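You operate a simulated robot arm through the tools that you are given. There is no shell and no other tool.

You run a simulated robot arm. Do the job below in one go: nothing can be reset, and whatever is moved stays where it is left.

Task
Stir the sample clear, test it with the pink strip and set it on PASS or REDO.
Fine: 10 % on the chart passes; stirrer off before the dip; the strip ends in the USED well. Set down upright: cup with the blue band.

It is judged by the outcome, as a careful person would: the job done as asked, and still so three seconds after it is handed in. It fails if anything else is knocked over, pushed out of place, dropped, spilled or broken.

Robot
A 5-joint arm with a two-finger parallel gripper, fixed in place. Base frame: the origin is at the foot of the arm, x ahead of it, y to its left, z up; the work surface is at about z = 0. Units: m, rad, N and s.
With the tool pointing down near the work surface it reaches from about 0.26 to 0.6 m from the base axis. Its first joint turns from -1.152 to 1.152 rad. The tool tilts only in the upright plane through the base axis and itself; it spins freely about its own axis. Payload 1.57 kg.
The tool frame sits at the grasp point between the pads (the TCP): z along the fingers, y along the line on which they close. The tips reach 0.03 m beyond it. Largest opening 0.08 m; finger width 0.017, thickness 0.012; the body of the gripper, 0.04 by 0.082 m, starts 0.08 m behind the TCP.
Orientation is that of the tool frame in the base frame, as a unit quaternion [w, x, y, z]. With the fingers straight down and closing along the base's y, the tool's x points along the base's -x, its y along +y and its z along -z.

Tools
- The arm moves only by the tool apply_moves. Its argument "moves" is a list of rows, each a list of 3 entries, a list of its own where there are three numbers: the turn, a rotation vector about the base's x, y, z in units of 180 degrees (1.0 is 180 degrees), then the shift along the base's x, y, z in units of 150 mm (1.0 is 150 mm), then the finger opening in m, from 0 to 0.08. In form: [[[ax, ay, az], [x, y, z], hand], ...]. A call has 1 to 20 rows; each row is the pose to reach, as a shift and turn from the pose commanded when the call began. A call with a number of a shift or a turn outside -1 to 1 is refused whole. Rows are played at 5 a second. More than 0.05 m and 0.15 rad between two rows, or a gripper value outside its range, and nothing of the call is played. A pose out of reach is approached as far as the arm can. The call stops where the force on the tool passes 40 N (or 10 N more than at its start, if that is more) or the arm is blocked; 0.2 s more then pass. The fingers move at their own pace (about 0.153 m/s each) and stop on an object; they squeeze with about 35 N. The grip force told is the motor's: it shows also when the fingers shut on nothing. Time passes only in rows, and 0.2 s behind the last, so rows that repeat a pose let the fingers close. It gives the time, the measured TCP pose, the force on the tool (base axes), the opening and the grip force at its end, in the units of the frame above (readings bear some noise), with the torque about the TCP (base axes, N m) and any sound that the robot's microphone picked up.
- Cameras (640 x 400 px; columns grow to the right, rows downward): "scene" is fixed at [0.0342, 0.3908, 0.5377]; the picture's right is [-0.79, -0.61, 0.00], its down [-0.32, 0.41, -0.86] and it looks along [0.53, -0.68, -0.52] (base axes); focal length 227 px, centre (320, 200). "wrist" rides on the gripper at [0.072, -0.007, -0.122] in the tool frame; the picture's right is [0.09, 1.00, 0.00], its down [-0.84, 0.08, -0.54] and it looks along [-0.54, 0.05, 0.84] (tool axes); focal length 238 px, centre (320, 200). There is no depth. A picture from a camera that has moved, and an enlarged one, comes with that camera's place and axes in the base frame and with its lens. The place of the scene camera against the robot may be out by one fixed shift of up to 0.012 m in any direction.
- snapshot(camera): a new picture of that camera. The clock stands still meanwhile.
- close_up(camera, box): a new picture of the part [left, top, right, bottom] of that camera's present view, enlarged. The clock stands still meanwhile.
- sign_off(): hands the job in; it is judged then, once.

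Nothing tells you positions but the pictures and the camera data. Unless the task says otherwise, let go and move clear before handing in.

The tools are called as name(argument=value, ...) on one line, values as JSON. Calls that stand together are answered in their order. apply_moves: Moves the arm, as the interface text tells. Its arguments: {"type":"object","properties":{"moves":{"type":"array","items":{"type":"array"}}},"required":["moves"]} The other tools are called the same way: snapshot (camera) takes a picture; close_up (camera, box) takes an enlarged picture of a part of a camera's view; sign_off () hands the job in.

At the start:

```text
clock: 0.0
ee_pos: [0.3392, 0.1259, 0.3654]
tool_rot: [0.0, 0.0, 1.0, 0.0]
ft_force: [0.5, -0.7, 0.1]
torque: [0.01, 0.04, -0.02]
finger_gap: 0.08
gripper_force: 0.1
```

scene: 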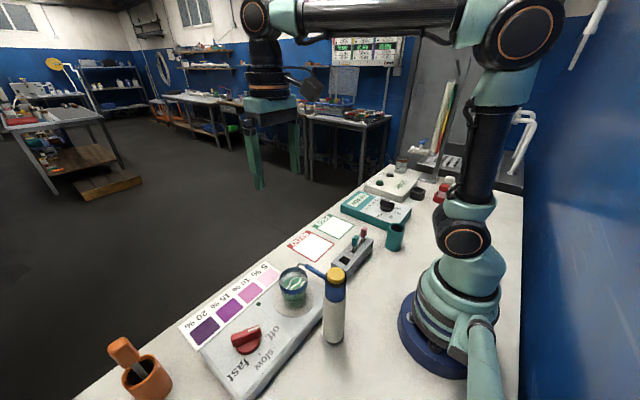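
wrist: 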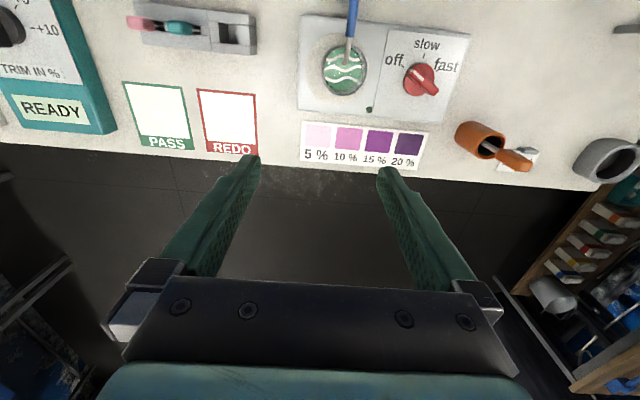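

I see a bench with a stirrer hotplate carrying a cup, a colour chart, PASS/REDO cards, a strip rack and several other items. I'll look closer before moving.

close_up(camera="scene", box=[180, 220, 380, 400])

close_up(camera="scene", box=[280, 140, 480, 280])

close_up(camera="wrist", box=[280, 0, 480, 180])

close_up(camera="wrist", box=[100, 0, 300, 160])

close_up(camera="scene", box=[320, 20, 420, 80])

```text
2.22 times, centred on (280, 310) of scene
camera zoom: at [0.0342, 0.3908, 0.5377], right [-0.79, -0.61, 0.0], down [-0.32, 0.41, -0.86], along [0.53, -0.68, -0.52], focal length 505 px, centre (409, -44)
```

zoom: 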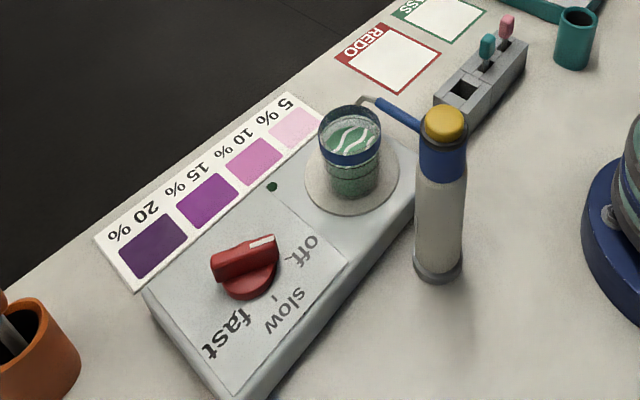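

```text
2.86 times, centred on (380, 210) of scene
camera zoom: at [0.0342, 0.3908, 0.5377], right [-0.79, -0.61, 0.0], down [-0.32, 0.41, -0.86], along [0.53, -0.68, -0.52], focal length 649 px, centre (149, 171)
```

zoom: 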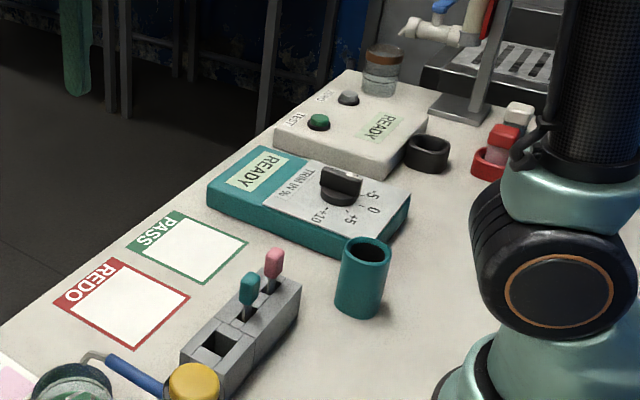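

```text
2.22 times, centred on (380, 90) of wrist
camera zoom: at [0.2684, 0.1194, 0.4869], right [-0.09, 1.0, 0.0], down [0.84, 0.08, 0.54], along [0.54, 0.05, -0.84], focal length 530 px, centre (187, 444)
```

zoom: 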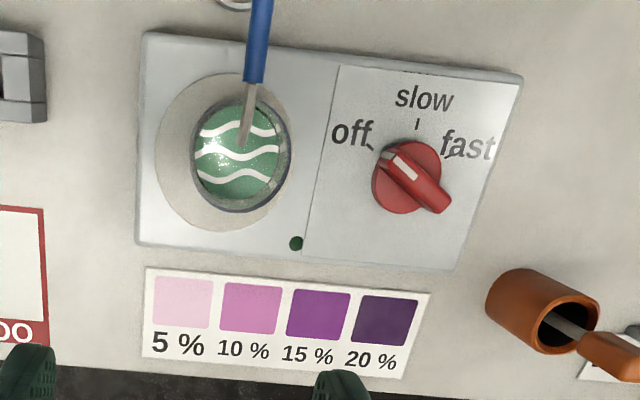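

```text
2.50 times, centred on (200, 80) of wrist
camera zoom: at [0.2684, 0.1194, 0.4869], right [-0.09, 1.0, 0.0], down [0.84, 0.08, 0.54], along [0.54, 0.05, -0.84], focal length 596 px, centre (620, 500)
```

zoom: 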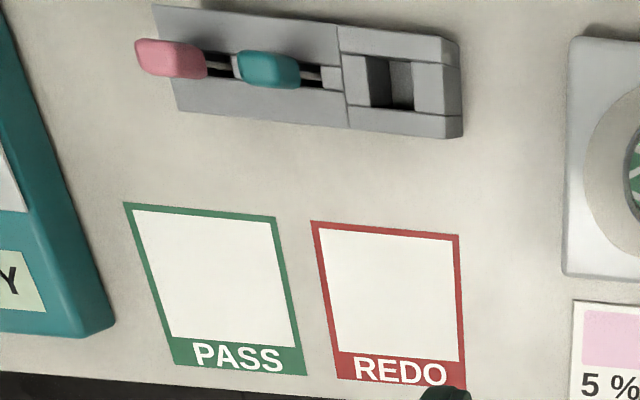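

```text
6.40 times, centred on (370, 50) of scene
camera zoom: at [0.0342, 0.3908, 0.5377], right [-0.79, -0.61, 0.0], down [-0.32, 0.41, -0.86], along [0.53, -0.68, -0.52], focal length 1455 px, centre (0, 1160)
```

zoom: 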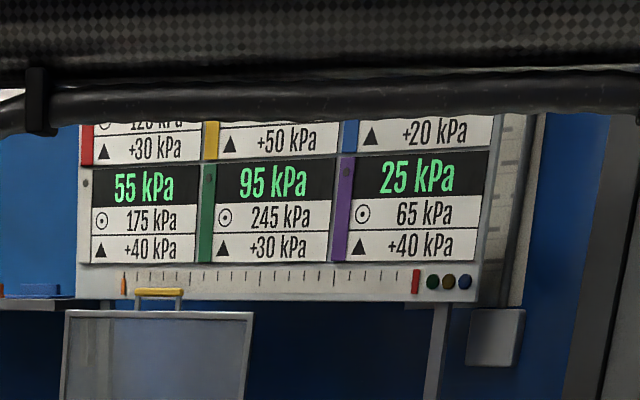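

I want to understand the post with the yellow cap and the spout over the cup, as well as the rack and the knob. I'm zooming in before touching anything.

close_up(camera="scene", box=[265, 245, 365, 350])

close_up(camera="scene", box=[325, 220, 385, 280])

close_up(camera="scene", box=[215, 300, 305, 390])

close_up(camera="wrist", box=[310, 0, 390, 110])

```text
3.81 times, centred on (315, 298) of scene
camera zoom: at [0.0342, 0.3908, 0.5377], right [-0.79, -0.61, 0.0], down [-0.32, 0.41, -0.86], along [0.53, -0.68, -0.52], focal length 866 px, centre (339, -171)
```

zoom: 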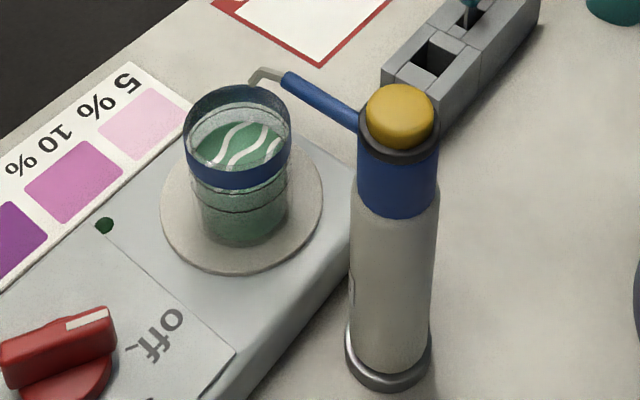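

```text
6.67 times, centred on (355, 250) of scene
camera zoom: at [0.0342, 0.3908, 0.5377], right [-0.79, -0.61, 0.0], down [-0.32, 0.41, -0.86], along [0.53, -0.68, -0.52], focal length 1515 px, centre (87, -133)
```

zoom: 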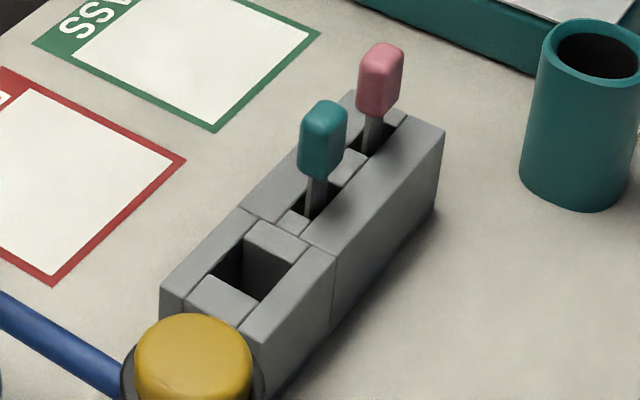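

```text
4.44 times, centred on (260, 345) of scene
camera zoom: at [0.0342, 0.3908, 0.5377], right [-0.79, -0.61, 0.0], down [-0.32, 0.41, -0.86], along [0.53, -0.68, -0.52], focal length 1010 px, centre (587, -444)
```

zoom: 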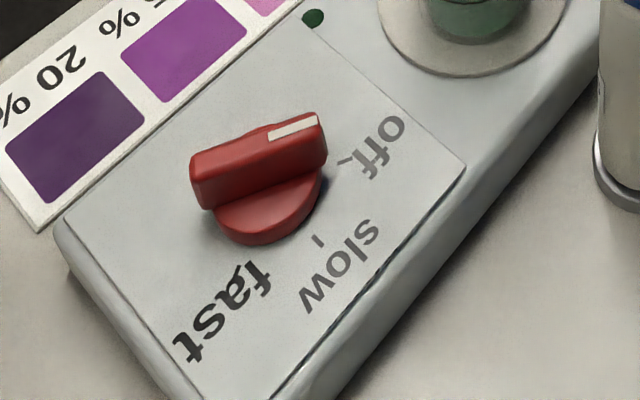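

```text
3.64 times, centred on (350, 55) of wrist
camera zoom: at [0.2684, 0.1194, 0.4869], right [-0.09, 1.0, 0.0], down [0.84, 0.08, 0.54], along [0.54, 0.05, -0.84], focal length 867 px, centre (211, 727)
```

zoom: 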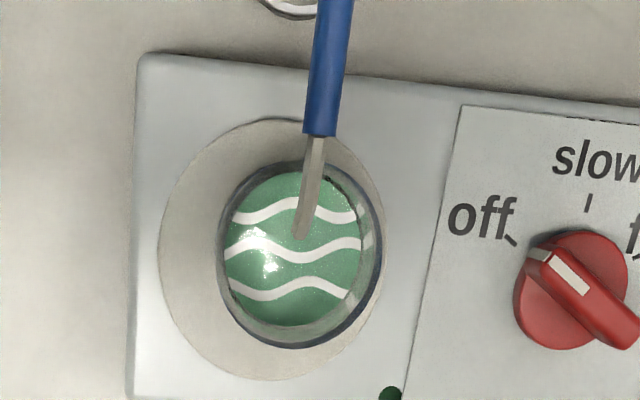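

The yellow-capped post is a push dispenser whose spout hangs over the cup (tip near (0.284, 0.149, 0.168)). I must not press it or bump it. The knob is on "off" near (0.30, 0.285). I'll move above the knob, lining the fingers up across its bar.

apply_moves(moves=[[[0, 0, 0.038], [-0.027, 0.107, -0.104], 0.08], [[0, 0, 0.076], [-0.055, 0.213, -0.207], 0.08], [[0, 0, 0.115], [-0.082, 0.32, -0.311], 0.08], [[0, 0, 0.153], [-0.11, 0.427, -0.415], 0.08], [[0, 0, 0.191], [-0.137, 0.533, -0.518], 0.08], [[0, 0, 0.229], [-0.165, 0.64, -0.622], 0.08], [[0, 0, 0.268], [-0.192, 0.747, -0.726], 0.08], [[0, 0, 0.306], [-0.22, 0.853, -0.829], 0.08], [[0, 0, 0.344], [-0.247, 0.96, -0.933], 0.08]])

snapshot(camera="wrist")

snapshot(camera="scene")

```text
clock: 2.0
ee_pos: [0.3035, 0.2695, 0.2236]
tool_rot: [0.0, -0.516, 0.857, 0.0]
ft_force: [0.1, 0.4, 0.0]
torque: [0.01, 0.02, 0.0]
finger_gap: 0.0801
gripper_force: 0.1
```

```text
taken
camera wrist: at [0.2762, 0.2037, 0.3455], right [-0.92, 0.39, 0.0], down [0.32, 0.78, 0.54], along [0.21, 0.5, -0.84], focal length 238 px, centre (320, 200)
```

wrist: 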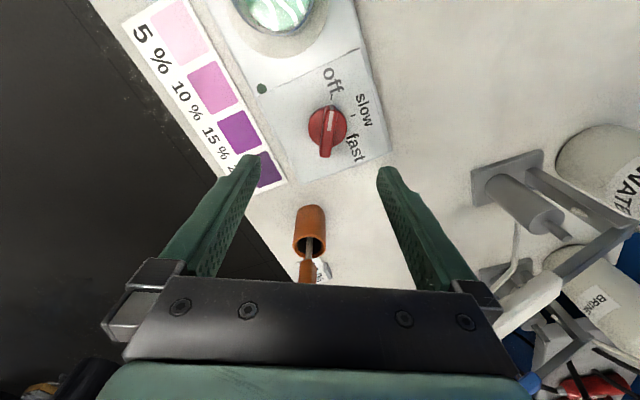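

```text
taken
```

scene: 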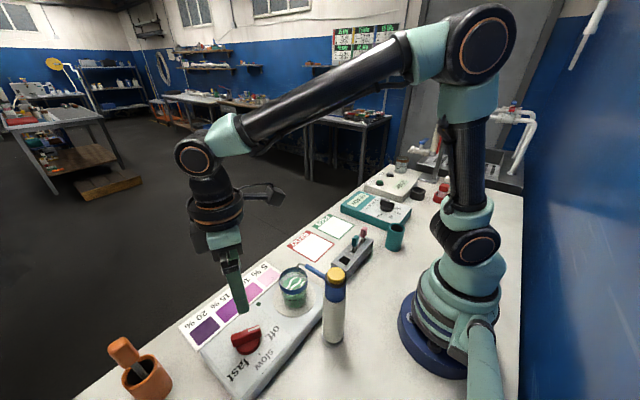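

I'm above the knob now, so I'll zoom in to measure the bar's centre, direction and height.

close_up(camera="wrist", box=[270, 60, 400, 180])

close_up(camera="scene", box=[210, 300, 290, 390])

```text
3.33 times, centred on (335, 120) of wrist
camera zoom: at [0.2762, 0.2037, 0.3455], right [-0.92, 0.39, 0.0], down [0.32, 0.78, 0.54], along [0.21, 0.5, -0.84], focal length 794 px, centre (270, 467)
```

zoom: 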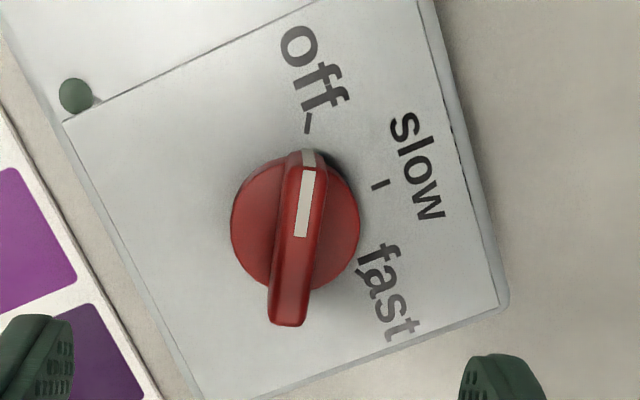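

```text
4.44 times, centred on (250, 345) of scene
camera zoom: at [0.0342, 0.3908, 0.5377], right [-0.79, -0.61, 0.0], down [-0.32, 0.41, -0.86], along [0.53, -0.68, -0.52], focal length 1010 px, centre (631, -444)
```

zoom: 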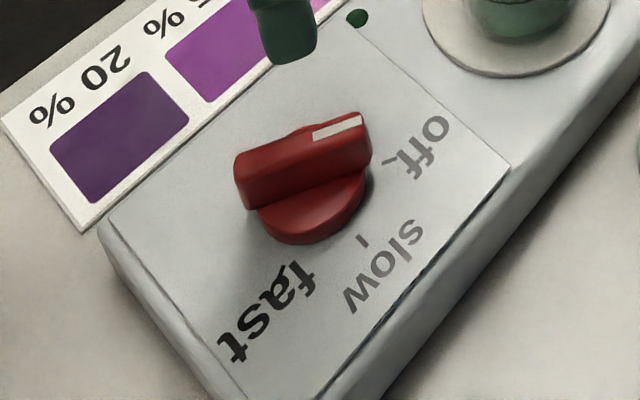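

The knob's bar points at about 241°, toward "off", with its centre near (0.2995, 0.282) and its top near z 0.083. I'll descend over it and close on the bar.

apply_moves(moves=[[[0, 0, -0.003], [-0.013, 0.04, -0.28], 0.06], [[0, 0, -0.006], [-0.027, 0.083, -0.56], 0.06], [[0, 0, -0.006], [-0.027, 0.083, -0.74], 0.06], [[0, 0, -0.006], [-0.027, 0.083, -0.845], 0.06], [[0, 0, -0.006], [-0.027, 0.083, -0.845], 0.06]])

snapshot(camera="wrist")

close_up(camera="scene", box=[190, 260, 320, 390])

```text
clock: 3.2
ee_pos: [0.2985, 0.2819, 0.0977]
tool_rot: [0.0, -0.505, 0.863, 0.0]
ft_force: [0.2, -0.1, -0.7]
torque: [0.01, 0.01, 0.0]
finger_gap: 0.0599
gripper_force: 0.0
```

```text
taken
camera wrist: at [0.2702, 0.2168, 0.2197], right [-0.91, 0.4, 0.0], down [0.34, 0.77, 0.54], along [0.22, 0.5, -0.84], focal length 238 px, centre (320, 200)
```

wrist: 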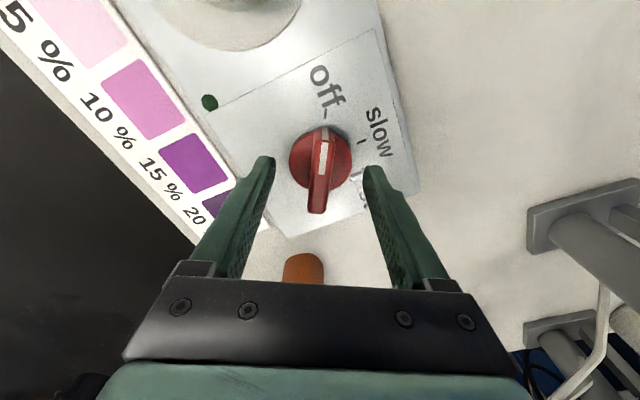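

```text
3.08 times, centred on (255, 325) of scene
camera zoom: at [0.0342, 0.3908, 0.5377], right [-0.79, -0.61, 0.0], down [-0.32, 0.41, -0.86], along [0.53, -0.68, -0.52], focal length 699 px, centre (520, -185)
```

zoom: 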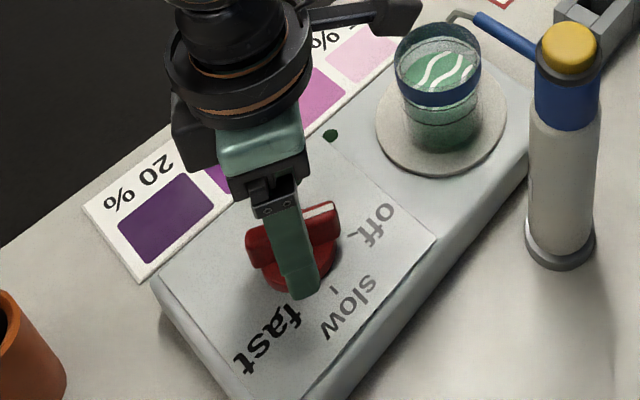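

The fingers straddle the bar evenly. Closing on it now.

apply_moves(moves=[[[0, 0, 0], [0, 0, 0], 0.03], [[0, 0, 0], [0, 0, 0], 0.008], [[0, 0, 0], [0, 0, 0], 0.008], [[0, 0, 0], [0, 0, 0], 0.008]])

snapshot(camera="wrist")

```text
clock: 4.2
ee_pos: [0.2993, 0.2829, 0.096]
tool_rot: [0.0, -0.507, 0.862, 0.0]
ft_force: [-9.9, 8.9, -2.7]
torque: [0.24, 0.21, -0.41]
finger_gap: 0.0138
gripper_force: 30.7
```

```text
taken
camera wrist: at [0.27, 0.217, 0.22], right [-0.91, 0.4, 0.0], down [0.34, 0.77, 0.54], along [0.22, 0.5, -0.84], focal length 238 px, centre (320, 200)
```

wrist: 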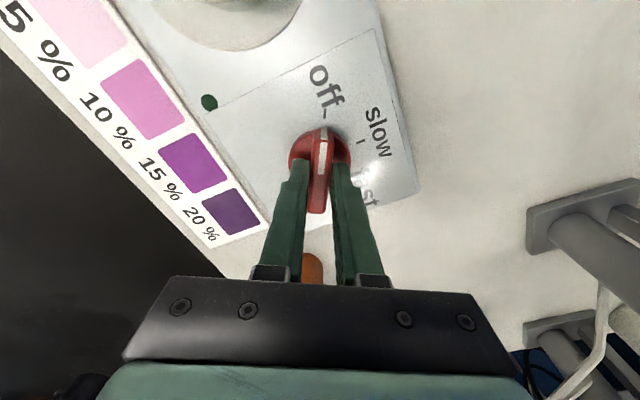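

The bar is held (gap 0.0138 m), with a sideways strain of about 13 N. I'll ease the tool slightly in that direction to relieve it before turning.

apply_moves(moves=[[[0, 0, -0.003], [-0.005, 0.004, 0], 0.008], [[0, 0, -0.003], [-0.005, 0.004, 0], 0.008]])

```text
clock: 4.8
ee_pos: [0.2986, 0.2829, 0.0978]
tool_rot: [0.001, -0.502, 0.865, 0.0]
ft_force: [1.8, 2.1, 0.3]
torque: [-0.57, 0.34, -0.11]
finger_gap: 0.0139
gripper_force: 29.8
```

The strain is gone. Now I'll turn clockwise toward "slow", in two halves so I can check the strain.

apply_moves(moves=[[[0, 0, -0.04], [0, 0, 0], 0.008], [[0, 0, -0.08], [0, 0, 0], 0.008], [[0, 0, -0.12], [0, 0, 0], 0.008], [[0, 0, -0.16], [0, 0, 0], 0.008]])

snapshot(camera="wrist")

```text
clock: 5.8
ee_pos: [0.2982, 0.2842, 0.0983]
tool_rot: [0.001, -0.27, 0.963, 0.0]
ft_force: [-3.8, 20.0, -18.8]
torque: [0.15, 0.57, 0.04]
finger_gap: 0.014
gripper_force: 30.6
```

```text
taken
camera wrist: at [0.2402, 0.2404, 0.2199], right [-0.6, 0.8, 0.0], down [0.67, 0.5, 0.54], along [0.43, 0.33, -0.84], focal length 238 px, centre (320, 200)
```

wrist: 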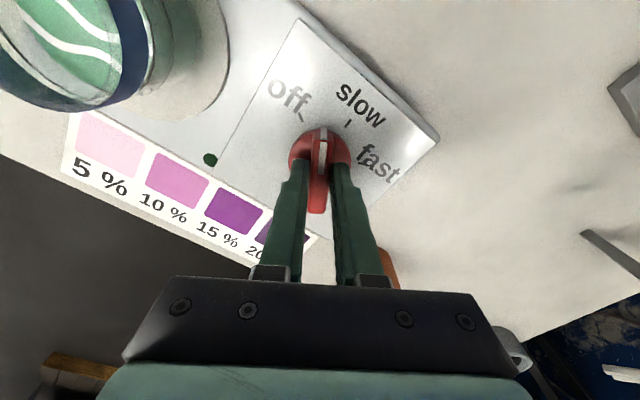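

The knob turns with the fingers, with some side load. I'll ease the tool toward +y and slightly down, then finish the turn to "slow".

apply_moves(moves=[[[0, 0, 0], [-0.001, 0.009, -0.008], 0.008], [[0, 0, -0.04], [-0.001, 0.009, -0.008], 0.008], [[0, 0, -0.08], [-0.001, 0.01, -0.008], 0.008]])

snapshot(camera="wrist")

```text
clock: 6.6
ee_pos: [0.2954, 0.2848, 0.0981]
tool_rot: [-0.001, -0.148, 0.989, 0.0]
ft_force: [-21.4, 1.1, 22.1]
torque: [0.2, 0.3, 0.03]
finger_gap: 0.0139
gripper_force: 30.3
```

```text
taken
camera wrist: at [0.2313, 0.2572, 0.2201], right [-0.38, 0.93, 0.0], down [0.78, 0.32, 0.54], along [0.5, 0.2, -0.84], focal length 238 px, centre (320, 200)
```

wrist: 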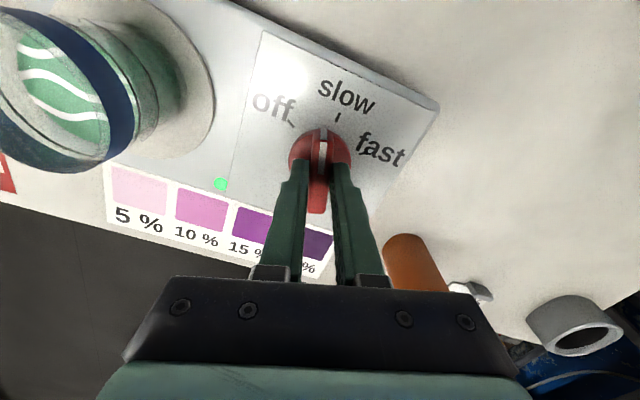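

The green lamp has lit, so the stirrer is on. I'll relieve the load again and turn the last 20° to line the pointer up with the "slow" tick.

apply_moves(moves=[[[0, 0, -0.005], [-0.012, 0, 0.009], 0.008], [[0, 0, -0.04], [-0.012, 0.0, 0.009], 0.008], [[0, 0, -0.075], [-0.013, 0.0, 0.009], 0.008], [[0, 0, -0.11], [-0.013, 0.0, 0.009], 0.008]])

snapshot(camera="wrist")

close_up(camera="wrist", box=[200, 40, 440, 220])

```text
clock: 7.6
ee_pos: [0.2976, 0.2857, 0.0983]
tool_rot: [0.002, 0.026, 1.0, 0.002]
ft_force: [14.4, 10.5, -21.2]
torque: [0.08, 0.16, 0.09]
finger_gap: 0.0136
gripper_force: 30.6
```

```text
taken
camera wrist: at [0.2252, 0.2819, 0.2197], right [-0.04, 1.0, 0.0], down [0.84, 0.03, 0.54], along [0.54, 0.03, -0.84], focal length 238 px, centre (320, 200)
```

wrist: 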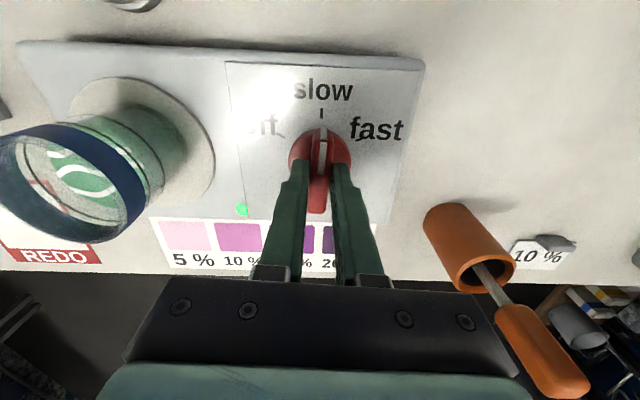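

```text
2.22 times, centred on (320, 130) of wrist
camera zoom: at [0.2252, 0.2819, 0.2197], right [-0.04, 1.0, 0.0], down [0.84, 0.03, 0.54], along [0.54, 0.03, -0.84], focal length 530 px, centre (320, 356)
```

zoom: 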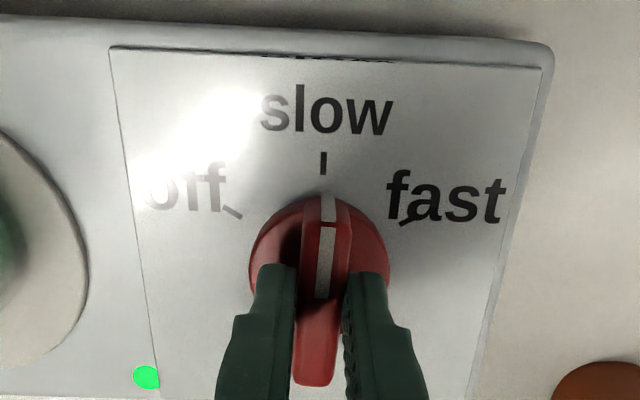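

The pointer is on the "slow" tick and the lamp is lit. I'll release the knob and rise while the sample stirs.

apply_moves(moves=[[[0, 0, 0], [0, 0, 0], 0.05], [[0, 0, 0], [0, 0, 0], 0.05], [[0, 0, 0], [0, 0, 0.2], 0.05], [[0, 0, 0], [0, 0, 0.5], 0.05], [[0, 0, 0], [0, 0, 0.8], 0.05], [[0, 0, 0], [0, 0, 0.95], 0.05]])

snapshot(camera="wrist")

close_up(camera="scene", box=[200, 240, 360, 390])

```text
clock: 9.0
ee_pos: [0.296, 0.2847, 0.241]
tool_rot: [-0.001, 0.024, 1.0, -0.001]
ft_force: [0.0, -0.1, 0.0]
torque: [0.01, -0.01, -0.02]
finger_gap: 0.0501
gripper_force: 0.0
```

```text
taken
camera wrist: at [0.2242, 0.2815, 0.3633], right [-0.05, 1.0, 0.0], down [0.84, 0.04, 0.54], along [0.54, 0.02, -0.84], focal length 238 px, centre (320, 200)
```

wrist: 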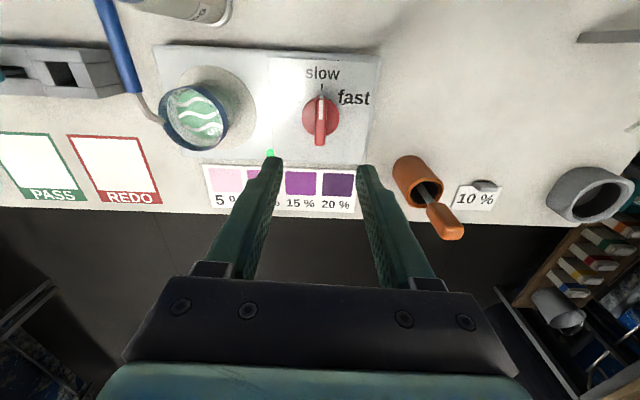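

```text
2.67 times, centred on (280, 315) of scene
camera zoom: at [0.0342, 0.3908, 0.5377], right [-0.79, -0.61, 0.0], down [-0.32, 0.41, -0.86], along [0.53, -0.68, -0.52], focal length 606 px, centre (427, -107)
```

zoom: 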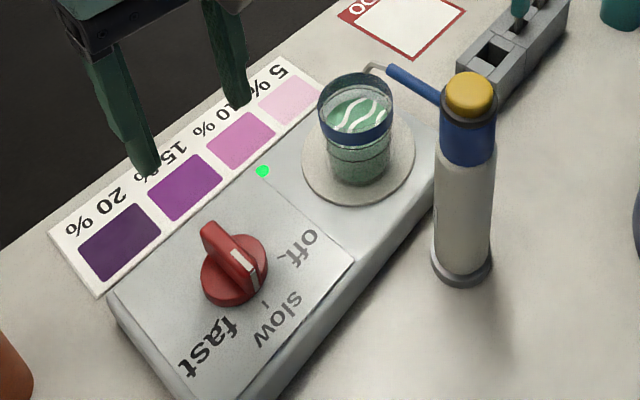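

The knob stays on slow and the swirl is still visible. While it stirs, I'll carry the wrist camera over to inspect the strip rack.

apply_moves(moves=[[[0, 0, 0.005], [0.05, -0.2, 0.2], 0.05], [[0, 0, 0.01], [0.1, -0.5, 0.2], 0.05], [[0, 0, 0.01], [0.1, -0.8, 0.2], 0.05], [[0, 0, 0.015], [0.1, -1.0, 0.2], 0.05]])

apply_moves(moves=[[[0, 0, 0], [0, -0.3, 0], 0.05], [[0, 0, 0], [-0.05, -0.6, -0.1], 0.05], [[0, 0, 0], [-0.1, -0.9, -0.15], 0.05], [[0, 0, 0], [-0.1, -1.0, -0.2], 0.05], [[0, 0, 0], [-0.1, -1.0, -0.2], 0.05]])

snapshot(camera="wrist")

close_up(camera="scene", box=[250, 240, 350, 340])

```text
clock: 10.0
ee_pos: [0.31, 0.1351, 0.2698]
tool_rot: [0.0, 0.0, 1.0, 0.0]
ft_force: [0.4, 0.7, 0.3]
torque: [-0.02, 0.0, 0.01]
finger_gap: 0.0499
gripper_force: 0.1
```

```text
clock: 11.2
ee_pos: [0.2959, -0.016, 0.242]
tool_rot: [0.0, 0.0, 1.0, -0.001]
ft_force: [0.5, 0.3, 0.6]
torque: [0.04, -0.01, 0.0]
finger_gap: 0.05
gripper_force: 0.0
```

```text
taken
camera wrist: at [0.225, -0.0218, 0.3635], right [-0.09, 1.0, 0.0], down [0.84, 0.08, 0.54], along [0.54, 0.05, -0.84], focal length 238 px, centre (320, 200)
```

wrist: 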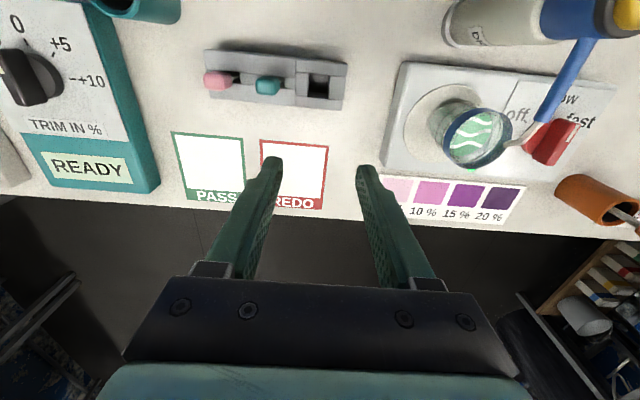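

```text
4.00 times, centred on (300, 290) of scene
camera zoom: at [0.0342, 0.3908, 0.5377], right [-0.79, -0.61, 0.0], down [-0.32, 0.41, -0.86], along [0.53, -0.68, -0.52], focal length 909 px, centre (400, -160)
```

zoom: 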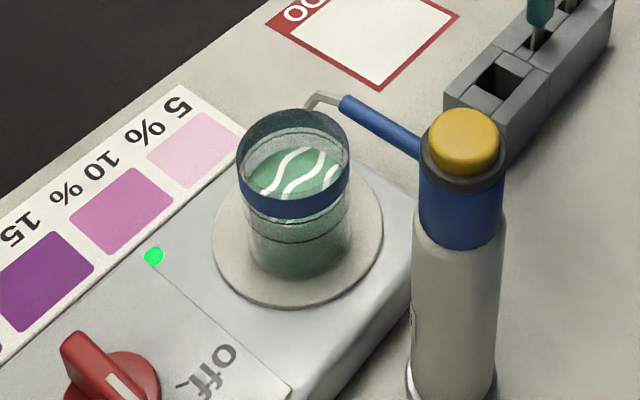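

The rack is now in view, so I'll zoom in on the strips and the USED well.

close_up(camera="wrist", box=[190, 30, 360, 130])

close_up(camera="wrist", box=[380, 40, 580, 190])

close_up(camera="scene", box=[325, 215, 385, 285])

```text
3.76 times, centred on (275, 80) of wrist
camera zoom: at [0.225, -0.0218, 0.3635], right [-0.09, 1.0, 0.0], down [0.84, 0.08, 0.54], along [0.54, 0.05, -0.84], focal length 897 px, centre (489, 652)
```

zoom: 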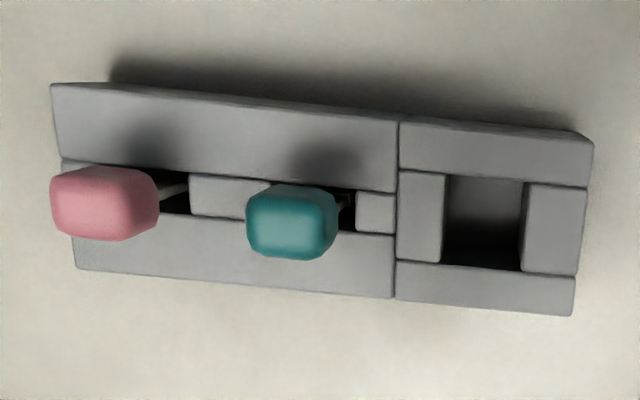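

```text
2.67 times, centred on (480, 115) of wrist
camera zoom: at [0.225, -0.0218, 0.3635], right [-0.09, 1.0, 0.0], down [0.84, 0.08, 0.54], along [0.54, 0.05, -0.84], focal length 636 px, centre (-107, 427)
```

zoom: 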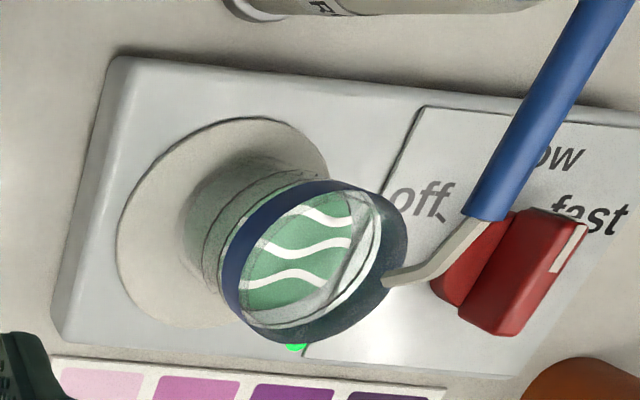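

```text
5.71 times, centred on (355, 250) of scene
camera zoom: at [0.0342, 0.3908, 0.5377], right [-0.79, -0.61, 0.0], down [-0.32, 0.41, -0.86], along [0.53, -0.68, -0.52], focal length 1299 px, centre (120, -86)
```

zoom: 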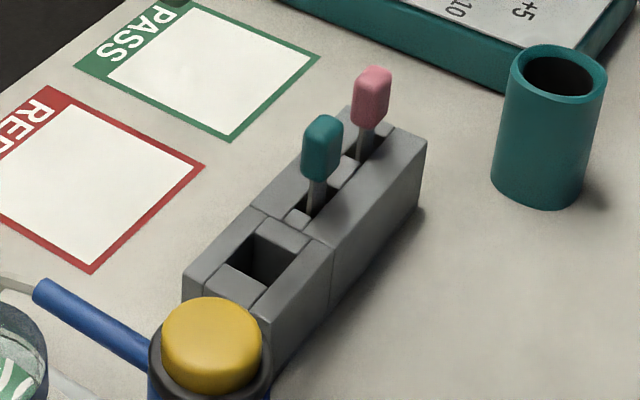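

The pink strip stands at the rack's far right end and the teal one next to it. The empty USED well is centred near (0.263, -0.020), and the rack top is at z≈0.06. Next I'll zoom in tighter on the strips.

close_up(camera="wrist", box=[195, 55, 255, 105])

close_up(camera="scene", box=[345, 220, 375, 250])

close_up(camera="wrist", box=[290, 55, 350, 115])

```text
8.00 times, centred on (225, 80) of wrist
camera zoom: at [0.225, -0.0218, 0.3635], right [-0.09, 1.0, 0.0], down [0.84, 0.08, 0.54], along [0.54, 0.05, -0.84], focal length 1907 px, centre (1080, 1160)
```

zoom: 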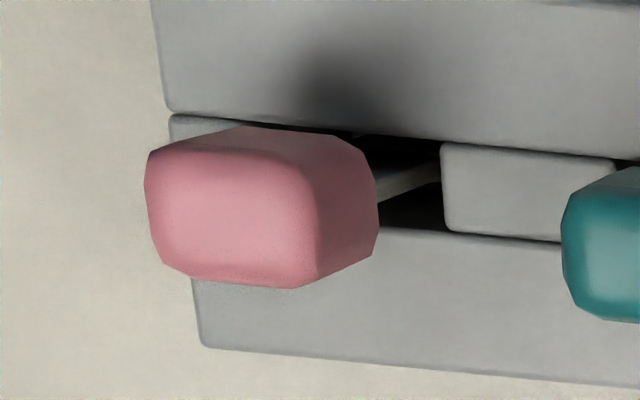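

```text
13.33 times, centred on (360, 235) of scene
camera zoom: at [0.0342, 0.3908, 0.5377], right [-0.79, -0.61, 0.0], down [-0.32, 0.41, -0.86], along [0.53, -0.68, -0.52], focal length 3031 px, centre (-213, -267)
```

zoom: 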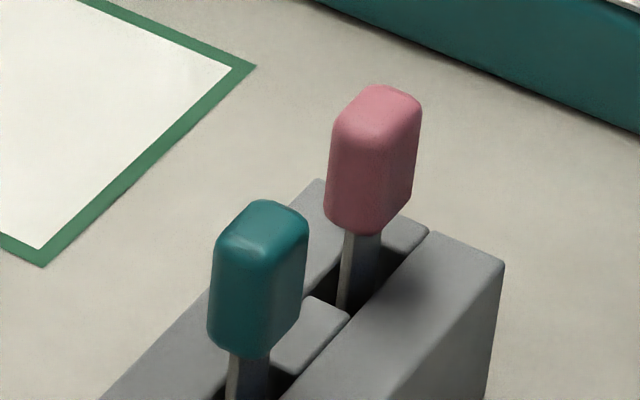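

```text
6.67 times, centred on (320, 85) of wrist
camera zoom: at [0.225, -0.0218, 0.3635], right [-0.09, 1.0, 0.0], down [0.84, 0.08, 0.54], along [0.54, 0.05, -0.84], focal length 1589 px, centre (320, 967)
```

zoom: 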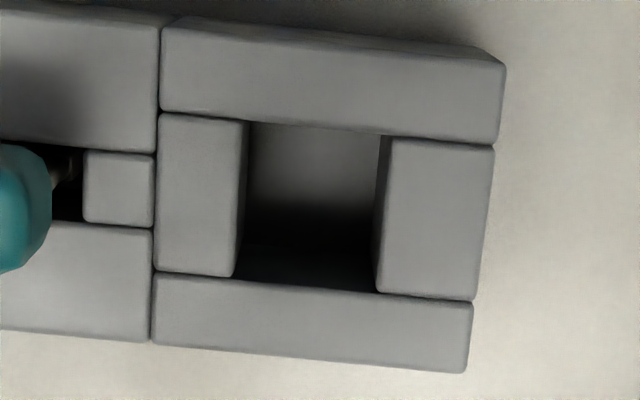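

The pink strip is about 10 mm wide with its flat faces toward ±x, and its tab centre is near (0.263, -0.124, 0.09). I'm heading back toward the knob and watching the cup along the way.

apply_moves(moves=[[[0, 0, 0], [0.05, 0.2, 0.2], 0.05], [[0, 0, 0], [0.1, 0.5, 0.2], 0.05], [[0, 0, 0], [0.1, 0.8, 0.2], 0.05], [[0, 0, 0], [0.1, 1.0, 0.2], 0.05], [[0, 0, 0], [0.1, 1.0, 0.2], 0.05]])

close_up(camera="scene", box=[250, 240, 350, 340])

apply_moves(moves=[[[0, 0, 0], [0, 0.3, 0], 0.05], [[0, 0, -0.005], [-0.04, 0.6, -0.1], 0.05], [[0, 0, -0.01], [-0.1, 0.9, -0.2], 0.05], [[0, 0, -0.015], [-0.1, 1.0, -0.2], 0.05], [[0, 0, -0.015], [-0.1, 1.0, -0.2], 0.05], [[0, 0, -0.015], [-0.1, 1.0, -0.2], 0.05], [[0, 0, -0.015], [-0.1, 1.0, -0.2], 0.05]])

close_up(camera="scene", box=[250, 240, 350, 340])

snapshot(camera="wrist")

```text
clock: 12.4
ee_pos: [0.3111, 0.135, 0.2707]
tool_rot: [0.0, 0.0, 1.0, 0.0]
ft_force: [0.1, 0.0, 0.4]
torque: [0.01, 0.0, -0.01]
finger_gap: 0.0499
gripper_force: 0.1
```

```text
4.00 times, centred on (300, 290) of scene
camera zoom: at [0.0342, 0.3908, 0.5377], right [-0.79, -0.61, 0.0], down [-0.32, 0.41, -0.86], along [0.53, -0.68, -0.52], focal length 909 px, centre (400, -160)
```

zoom: 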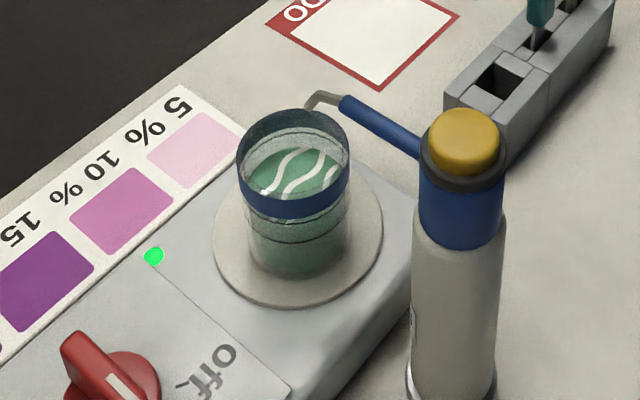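

```text
clock: 14.0
ee_pos: [0.2965, 0.2852, 0.2419]
tool_rot: [0.0, 0.024, 1.0, 0.0]
ft_force: [0.3, -0.2, 0.2]
torque: [-0.01, 0.01, -0.04]
finger_gap: 0.0497
gripper_force: 0.2
```

```text
4.00 times, centred on (300, 290) of scene
camera zoom: at [0.0342, 0.3908, 0.5377], right [-0.79, -0.61, 0.0], down [-0.32, 0.41, -0.86], along [0.53, -0.68, -0.52], focal length 909 px, centre (400, -160)
```

zoom: 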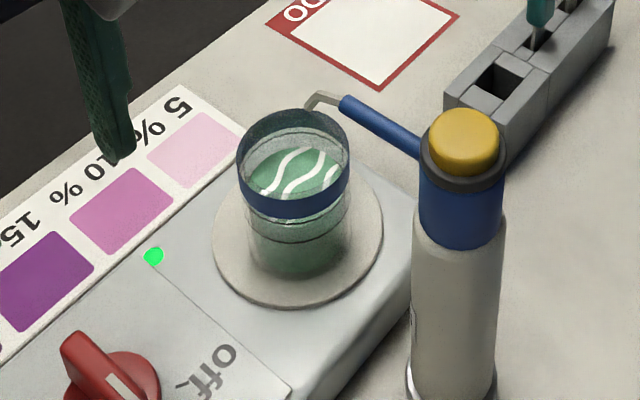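

```text
taken
camera wrist: at [0.2246, 0.2816, 0.3636], right [-0.04, 1.0, 0.0], down [0.84, 0.04, 0.54], along [0.54, 0.02, -0.84], focal length 238 px, centre (320, 200)
```

wrist: 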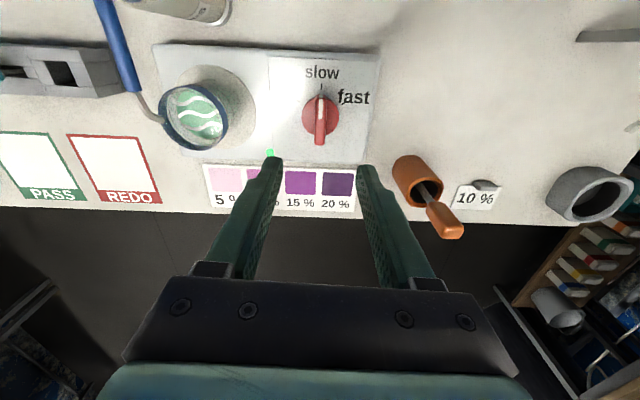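

The streaks are still there with the lamp lit, so I'll wait while it stirs.

apply_moves(moves=[[[0, 0, 0], [0, 0, 0], 0.05], [[0, 0, 0], [0, 0, 0], 0.05], [[0, 0, 0], [0, 0, 0], 0.05], [[0, 0, 0], [0, 0, 0], 0.05], [[0, 0, 0], [0, 0, 0], 0.05], [[0, 0, 0], [0, 0, 0], 0.05], [[0, 0, 0], [0, 0, 0], 0.05], [[0, 0, 0], [0, 0, 0], 0.05], [[0, 0, 0], [0, 0, 0], 0.05], [[0, 0, 0], [0, 0, 0], 0.05], [[0, 0, 0], [0, 0, 0], 0.05], [[0, 0, 0], [0, 0, 0], 0.05], [[0, 0, 0], [0, 0, 0], 0.05], [[0, 0, 0], [0, 0, 0], 0.05], [[0, 0, 0], [0, 0, 0], 0.05], [[0, 0, 0], [0, 0, 0], 0.05], [[0, 0, 0], [0, 0, 0], 0.05], [[0, 0, 0], [0, 0, 0], 0.05], [[0, 0, 0], [0, 0, 0], 0.05], [[0, 0, 0], [0, 0, 0], 0.05]])

close_up(camera="scene", box=[250, 240, 350, 340])

close_up(camera="wrist", box=[140, 50, 280, 170])

```text
clock: 18.2
ee_pos: [0.2967, 0.2859, 0.2421]
tool_rot: [0.001, 0.023, 1.0, -0.001]
ft_force: [-0.3, -0.1, 0.0]
torque: [-0.01, 0.01, 0.0]
finger_gap: 0.05
gripper_force: 0.1
```

```text
4.00 times, centred on (300, 290) of scene
camera zoom: at [0.0342, 0.3908, 0.5377], right [-0.79, -0.61, 0.0], down [-0.32, 0.41, -0.86], along [0.53, -0.68, -0.52], focal length 909 px, centre (400, -160)
```

zoom: 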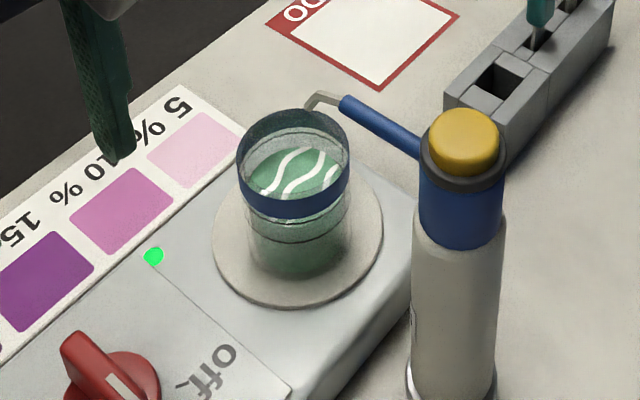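

```text
3.33 times, centred on (210, 110) of wrist
camera zoom: at [0.2246, 0.2815, 0.3636], right [-0.05, 1.0, 0.0], down [0.84, 0.04, 0.54], along [0.54, 0.02, -0.84], focal length 794 px, centre (687, 500)
```

zoom: 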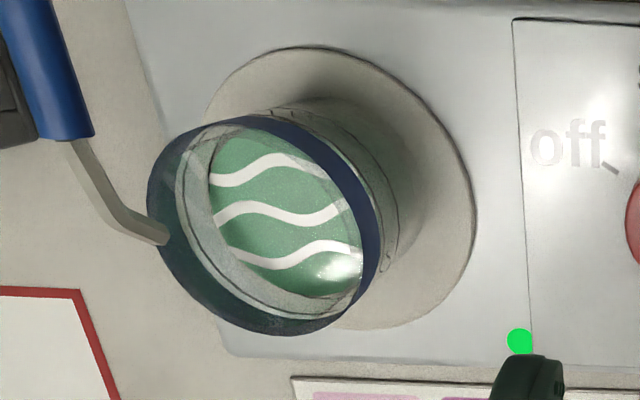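

There's no clear change yet, so I'll give it more time.

apply_moves(moves=[[[0, 0, 0], [0, 0, 0], 0.05], [[0, 0, 0], [0, 0, 0], 0.05], [[0, 0, 0], [0, 0, 0], 0.05], [[0, 0, 0], [0, 0, 0], 0.05], [[0, 0, 0], [0, 0, 0], 0.05], [[0, 0, 0], [0, 0, 0], 0.05], [[0, 0, 0], [0, 0, 0], 0.05], [[0, 0, 0], [0, 0, 0], 0.05], [[0, 0, 0], [0, 0, 0], 0.05], [[0, 0, 0], [0, 0, 0], 0.05], [[0, 0, 0], [0, 0, 0], 0.05], [[0, 0, 0], [0, 0, 0], 0.05], [[0, 0, 0], [0, 0, 0], 0.05], [[0, 0, 0], [0, 0, 0], 0.05], [[0, 0, 0], [0, 0, 0], 0.05], [[0, 0, 0], [0, 0, 0], 0.05], [[0, 0, 0], [0, 0, 0], 0.05], [[0, 0, 0], [0, 0, 0], 0.05], [[0, 0, 0], [0, 0, 0], 0.05], [[0, 0, 0], [0, 0, 0], 0.05]])

apply_moves(moves=[[[0, 0, 0], [0, 0, 0], 0.05], [[0, 0, 0], [0, 0, 0], 0.05], [[0, 0, 0], [0, 0, 0], 0.05], [[0, 0, 0], [0, 0, 0], 0.05], [[0, 0, 0], [0, 0, 0], 0.05], [[0, 0, 0], [0, 0, 0], 0.05], [[0, 0, 0], [0, 0, 0], 0.05], [[0, 0, 0], [0, 0, 0], 0.05], [[0, 0, 0], [0, 0, 0], 0.05], [[0, 0, 0], [0, 0, 0], 0.05], [[0, 0, 0], [0, 0, 0], 0.05], [[0, 0, 0], [0, 0, 0], 0.05], [[0, 0, 0], [0, 0, 0], 0.05], [[0, 0, 0], [0, 0, 0], 0.05], [[0, 0, 0], [0, 0, 0], 0.05], [[0, 0, 0], [0, 0, 0], 0.05], [[0, 0, 0], [0, 0, 0], 0.05], [[0, 0, 0], [0, 0, 0], 0.05], [[0, 0, 0], [0, 0, 0], 0.05], [[0, 0, 0], [0, 0, 0], 0.05]])

close_up(camera="wrist", box=[140, 50, 280, 170])

```text
clock: 22.4
ee_pos: [0.2958, 0.2841, 0.2425]
tool_rot: [0.0, 0.023, 1.0, 0.0]
ft_force: [0.5, -0.5, -1.3]
torque: [-0.01, 0.01, 0.02]
finger_gap: 0.05
gripper_force: 0.2
```

```text
clock: 26.6
ee_pos: [0.2971, 0.2856, 0.2414]
tool_rot: [0.0, 0.024, 1.0, 0.0]
ft_force: [-0.8, -0.3, 0.2]
torque: [0.01, 0.02, 0.01]
finger_gap: 0.05
gripper_force: 0.0
```

```text
3.33 times, centred on (210, 110) of wrist
camera zoom: at [0.2246, 0.2815, 0.3636], right [-0.05, 1.0, 0.0], down [0.84, 0.04, 0.54], along [0.54, 0.02, -0.84], focal length 794 px, centre (687, 500)
```

zoom: 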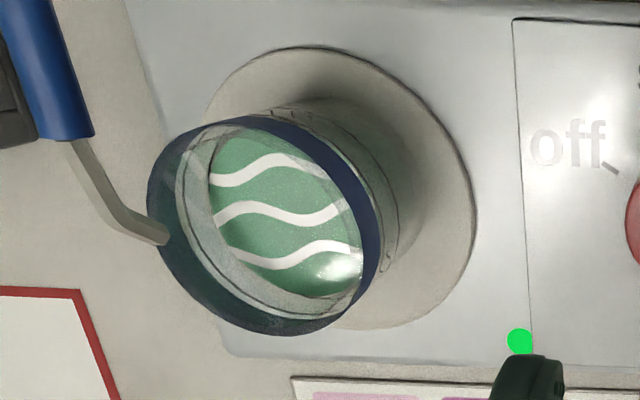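

Still streaked after about 20 s on slow. Waiting costs nothing, so I'll wait longer before considering any other setting.

apply_moves(moves=[[[0, 0, 0], [0, 0, 0], 0.05], [[0, 0, 0], [0, 0, 0], 0.05], [[0, 0, 0], [0, 0, 0], 0.05], [[0, 0, 0], [0, 0, 0], 0.05], [[0, 0, 0], [0, 0, 0], 0.05], [[0, 0, 0], [0, 0, 0], 0.05], [[0, 0, 0], [0, 0, 0], 0.05], [[0, 0, 0], [0, 0, 0], 0.05], [[0, 0, 0], [0, 0, 0], 0.05], [[0, 0, 0], [0, 0, 0], 0.05], [[0, 0, 0], [0, 0, 0], 0.05], [[0, 0, 0], [0, 0, 0], 0.05], [[0, 0, 0], [0, 0, 0], 0.05], [[0, 0, 0], [0, 0, 0], 0.05], [[0, 0, 0], [0, 0, 0], 0.05], [[0, 0, 0], [0, 0, 0], 0.05], [[0, 0, 0], [0, 0, 0], 0.05], [[0, 0, 0], [0, 0, 0], 0.05], [[0, 0, 0], [0, 0, 0], 0.05], [[0, 0, 0], [0, 0, 0], 0.05]])

apply_moves(moves=[[[0, 0, 0], [0, 0, 0], 0.05], [[0, 0, 0], [0, 0, 0], 0.05], [[0, 0, 0], [0, 0, 0], 0.05], [[0, 0, 0], [0, 0, 0], 0.05], [[0, 0, 0], [0, 0, 0], 0.05], [[0, 0, 0], [0, 0, 0], 0.05], [[0, 0, 0], [0, 0, 0], 0.05], [[0, 0, 0], [0, 0, 0], 0.05], [[0, 0, 0], [0, 0, 0], 0.05], [[0, 0, 0], [0, 0, 0], 0.05], [[0, 0, 0], [0, 0, 0], 0.05], [[0, 0, 0], [0, 0, 0], 0.05], [[0, 0, 0], [0, 0, 0], 0.05], [[0, 0, 0], [0, 0, 0], 0.05], [[0, 0, 0], [0, 0, 0], 0.05], [[0, 0, 0], [0, 0, 0], 0.05], [[0, 0, 0], [0, 0, 0], 0.05], [[0, 0, 0], [0, 0, 0], 0.05], [[0, 0, 0], [0, 0, 0], 0.05], [[0, 0, 0], [0, 0, 0], 0.05]])

close_up(camera="wrist", box=[140, 50, 280, 170])

snapshot(camera="scene")

```text
clock: 30.8
ee_pos: [0.2961, 0.2842, 0.242]
tool_rot: [0.0, 0.023, 1.0, 0.0]
ft_force: [0.3, -0.5, -0.5]
torque: [0.04, 0.0, -0.01]
finger_gap: 0.0502
gripper_force: 0.0
```

```text
clock: 35.0
ee_pos: [0.2973, 0.285, 0.241]
tool_rot: [0.0, 0.024, 1.0, 0.0]
ft_force: [-0.3, 0.3, 0.0]
torque: [0.0, -0.03, -0.02]
finger_gap: 0.0501
gripper_force: 0.0
```

```text
3.33 times, centred on (210, 110) of wrist
camera zoom: at [0.2246, 0.2815, 0.3636], right [-0.05, 1.0, 0.0], down [0.84, 0.04, 0.54], along [0.54, 0.02, -0.84], focal length 794 px, centre (687, 500)
```

zoom: 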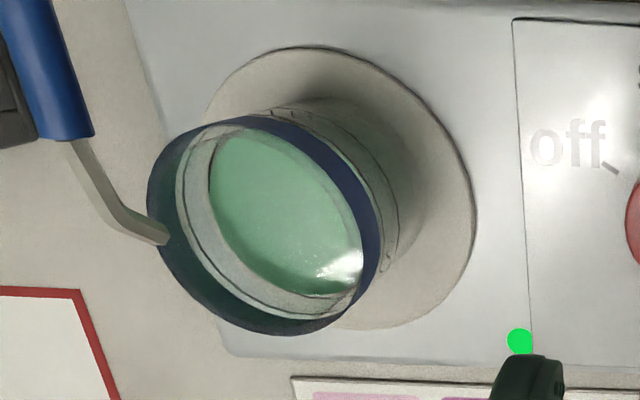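

```text
taken
```

scene: 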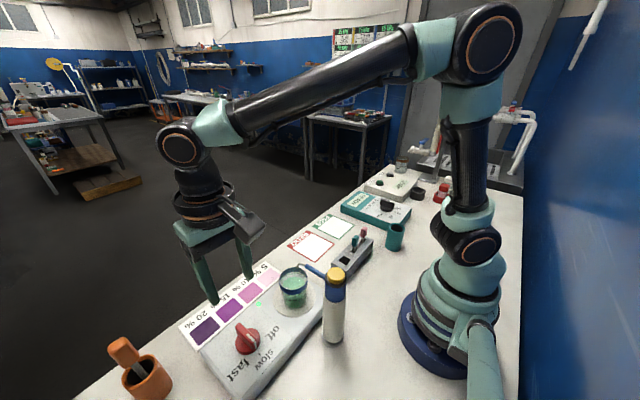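

The streaks are gone, so the sample is clear. Next, I'll go down on the knob again and turn the stirrer off.

apply_moves(moves=[[[0, 0, 0], [0.005, 0, -0.3], 0.05], [[0, 0, 0], [0.01, -0.003, -0.6], 0.05], [[0, 0, 0], [0.01, -0.003, -0.82], 0.05], [[0, 0, 0], [0.01, -0.003, -0.962], 0.05], [[0, 0, 0], [0.01, -0.003, -0.962], 0.05], [[0, 0, 0], [0.01, -0.003, -0.962], 0.008], [[0, 0, 0], [0.01, -0.003, -0.962], 0.008], [[0, 0, 0], [0.01, -0.003, -0.962], 0.008]])

snapshot(camera="wrist")

```text
clock: 36.8
ee_pos: [0.2988, 0.2852, 0.0951]
tool_rot: [0.0, 0.025, 1.0, 0.0]
ft_force: [2.7, 7.1, -14.0]
torque: [0.16, -0.26, 0.03]
finger_gap: 0.0139
gripper_force: 30.3
```

```text
taken
camera wrist: at [0.2257, 0.2819, 0.2168], right [-0.05, 1.0, 0.0], down [0.84, 0.04, 0.54], along [0.54, 0.03, -0.84], focal length 238 px, centre (320, 200)
```

wrist: 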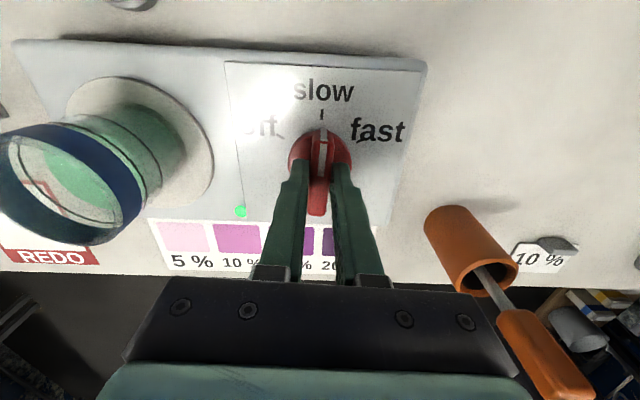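

The bar is gripped. I'll turn counter-clockwise back toward "off" in stages, relieving side load as I go.

apply_moves(moves=[[[0, 0, 0.01], [0, 0.004, 0], 0.008], [[0, 0, 0.05], [0, 0.004, 0], 0.008], [[0, 0, 0.09], [0, 0.004, 0], 0.008], [[0, 0, 0.13], [0, 0.004, 0], 0.008]])

```text
clock: 37.8
ee_pos: [0.2971, 0.2847, 0.0962]
tool_rot: [-0.001, -0.18, 0.984, -0.001]
ft_force: [5.6, -0.8, -27.5]
torque: [0.24, -0.42, 0.01]
finger_gap: 0.0137
gripper_force: 30.1
```

apply_moves(moves=[[[0, 0, 0], [0.003, 0, -0.012], 0.008], [[0, 0, 0.04], [0.003, 0, -0.012], 0.008], [[0, 0, 0.08], [0.003, -0.002, -0.012], 0.008], [[0, 0, 0.12], [0.003, -0.004, -0.012], 0.008]])

snapshot(camera="wrist")

```text
clock: 38.8
ee_pos: [0.2979, 0.2835, 0.0949]
tool_rot: [0.0, -0.361, 0.932, 0.0]
ft_force: [-5.2, -16.0, 26.9]
torque: [-0.46, 0.22, -0.05]
finger_gap: 0.0142
gripper_force: 30.0
```

```text
taken
camera wrist: at [0.2502, 0.2304, 0.2175], right [-0.74, 0.67, 0.0], down [0.57, 0.62, 0.54], along [0.36, 0.4, -0.84], focal length 238 px, centre (320, 200)
```

wrist: 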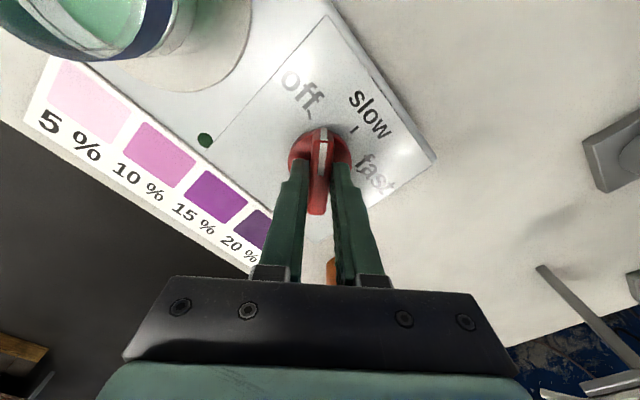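

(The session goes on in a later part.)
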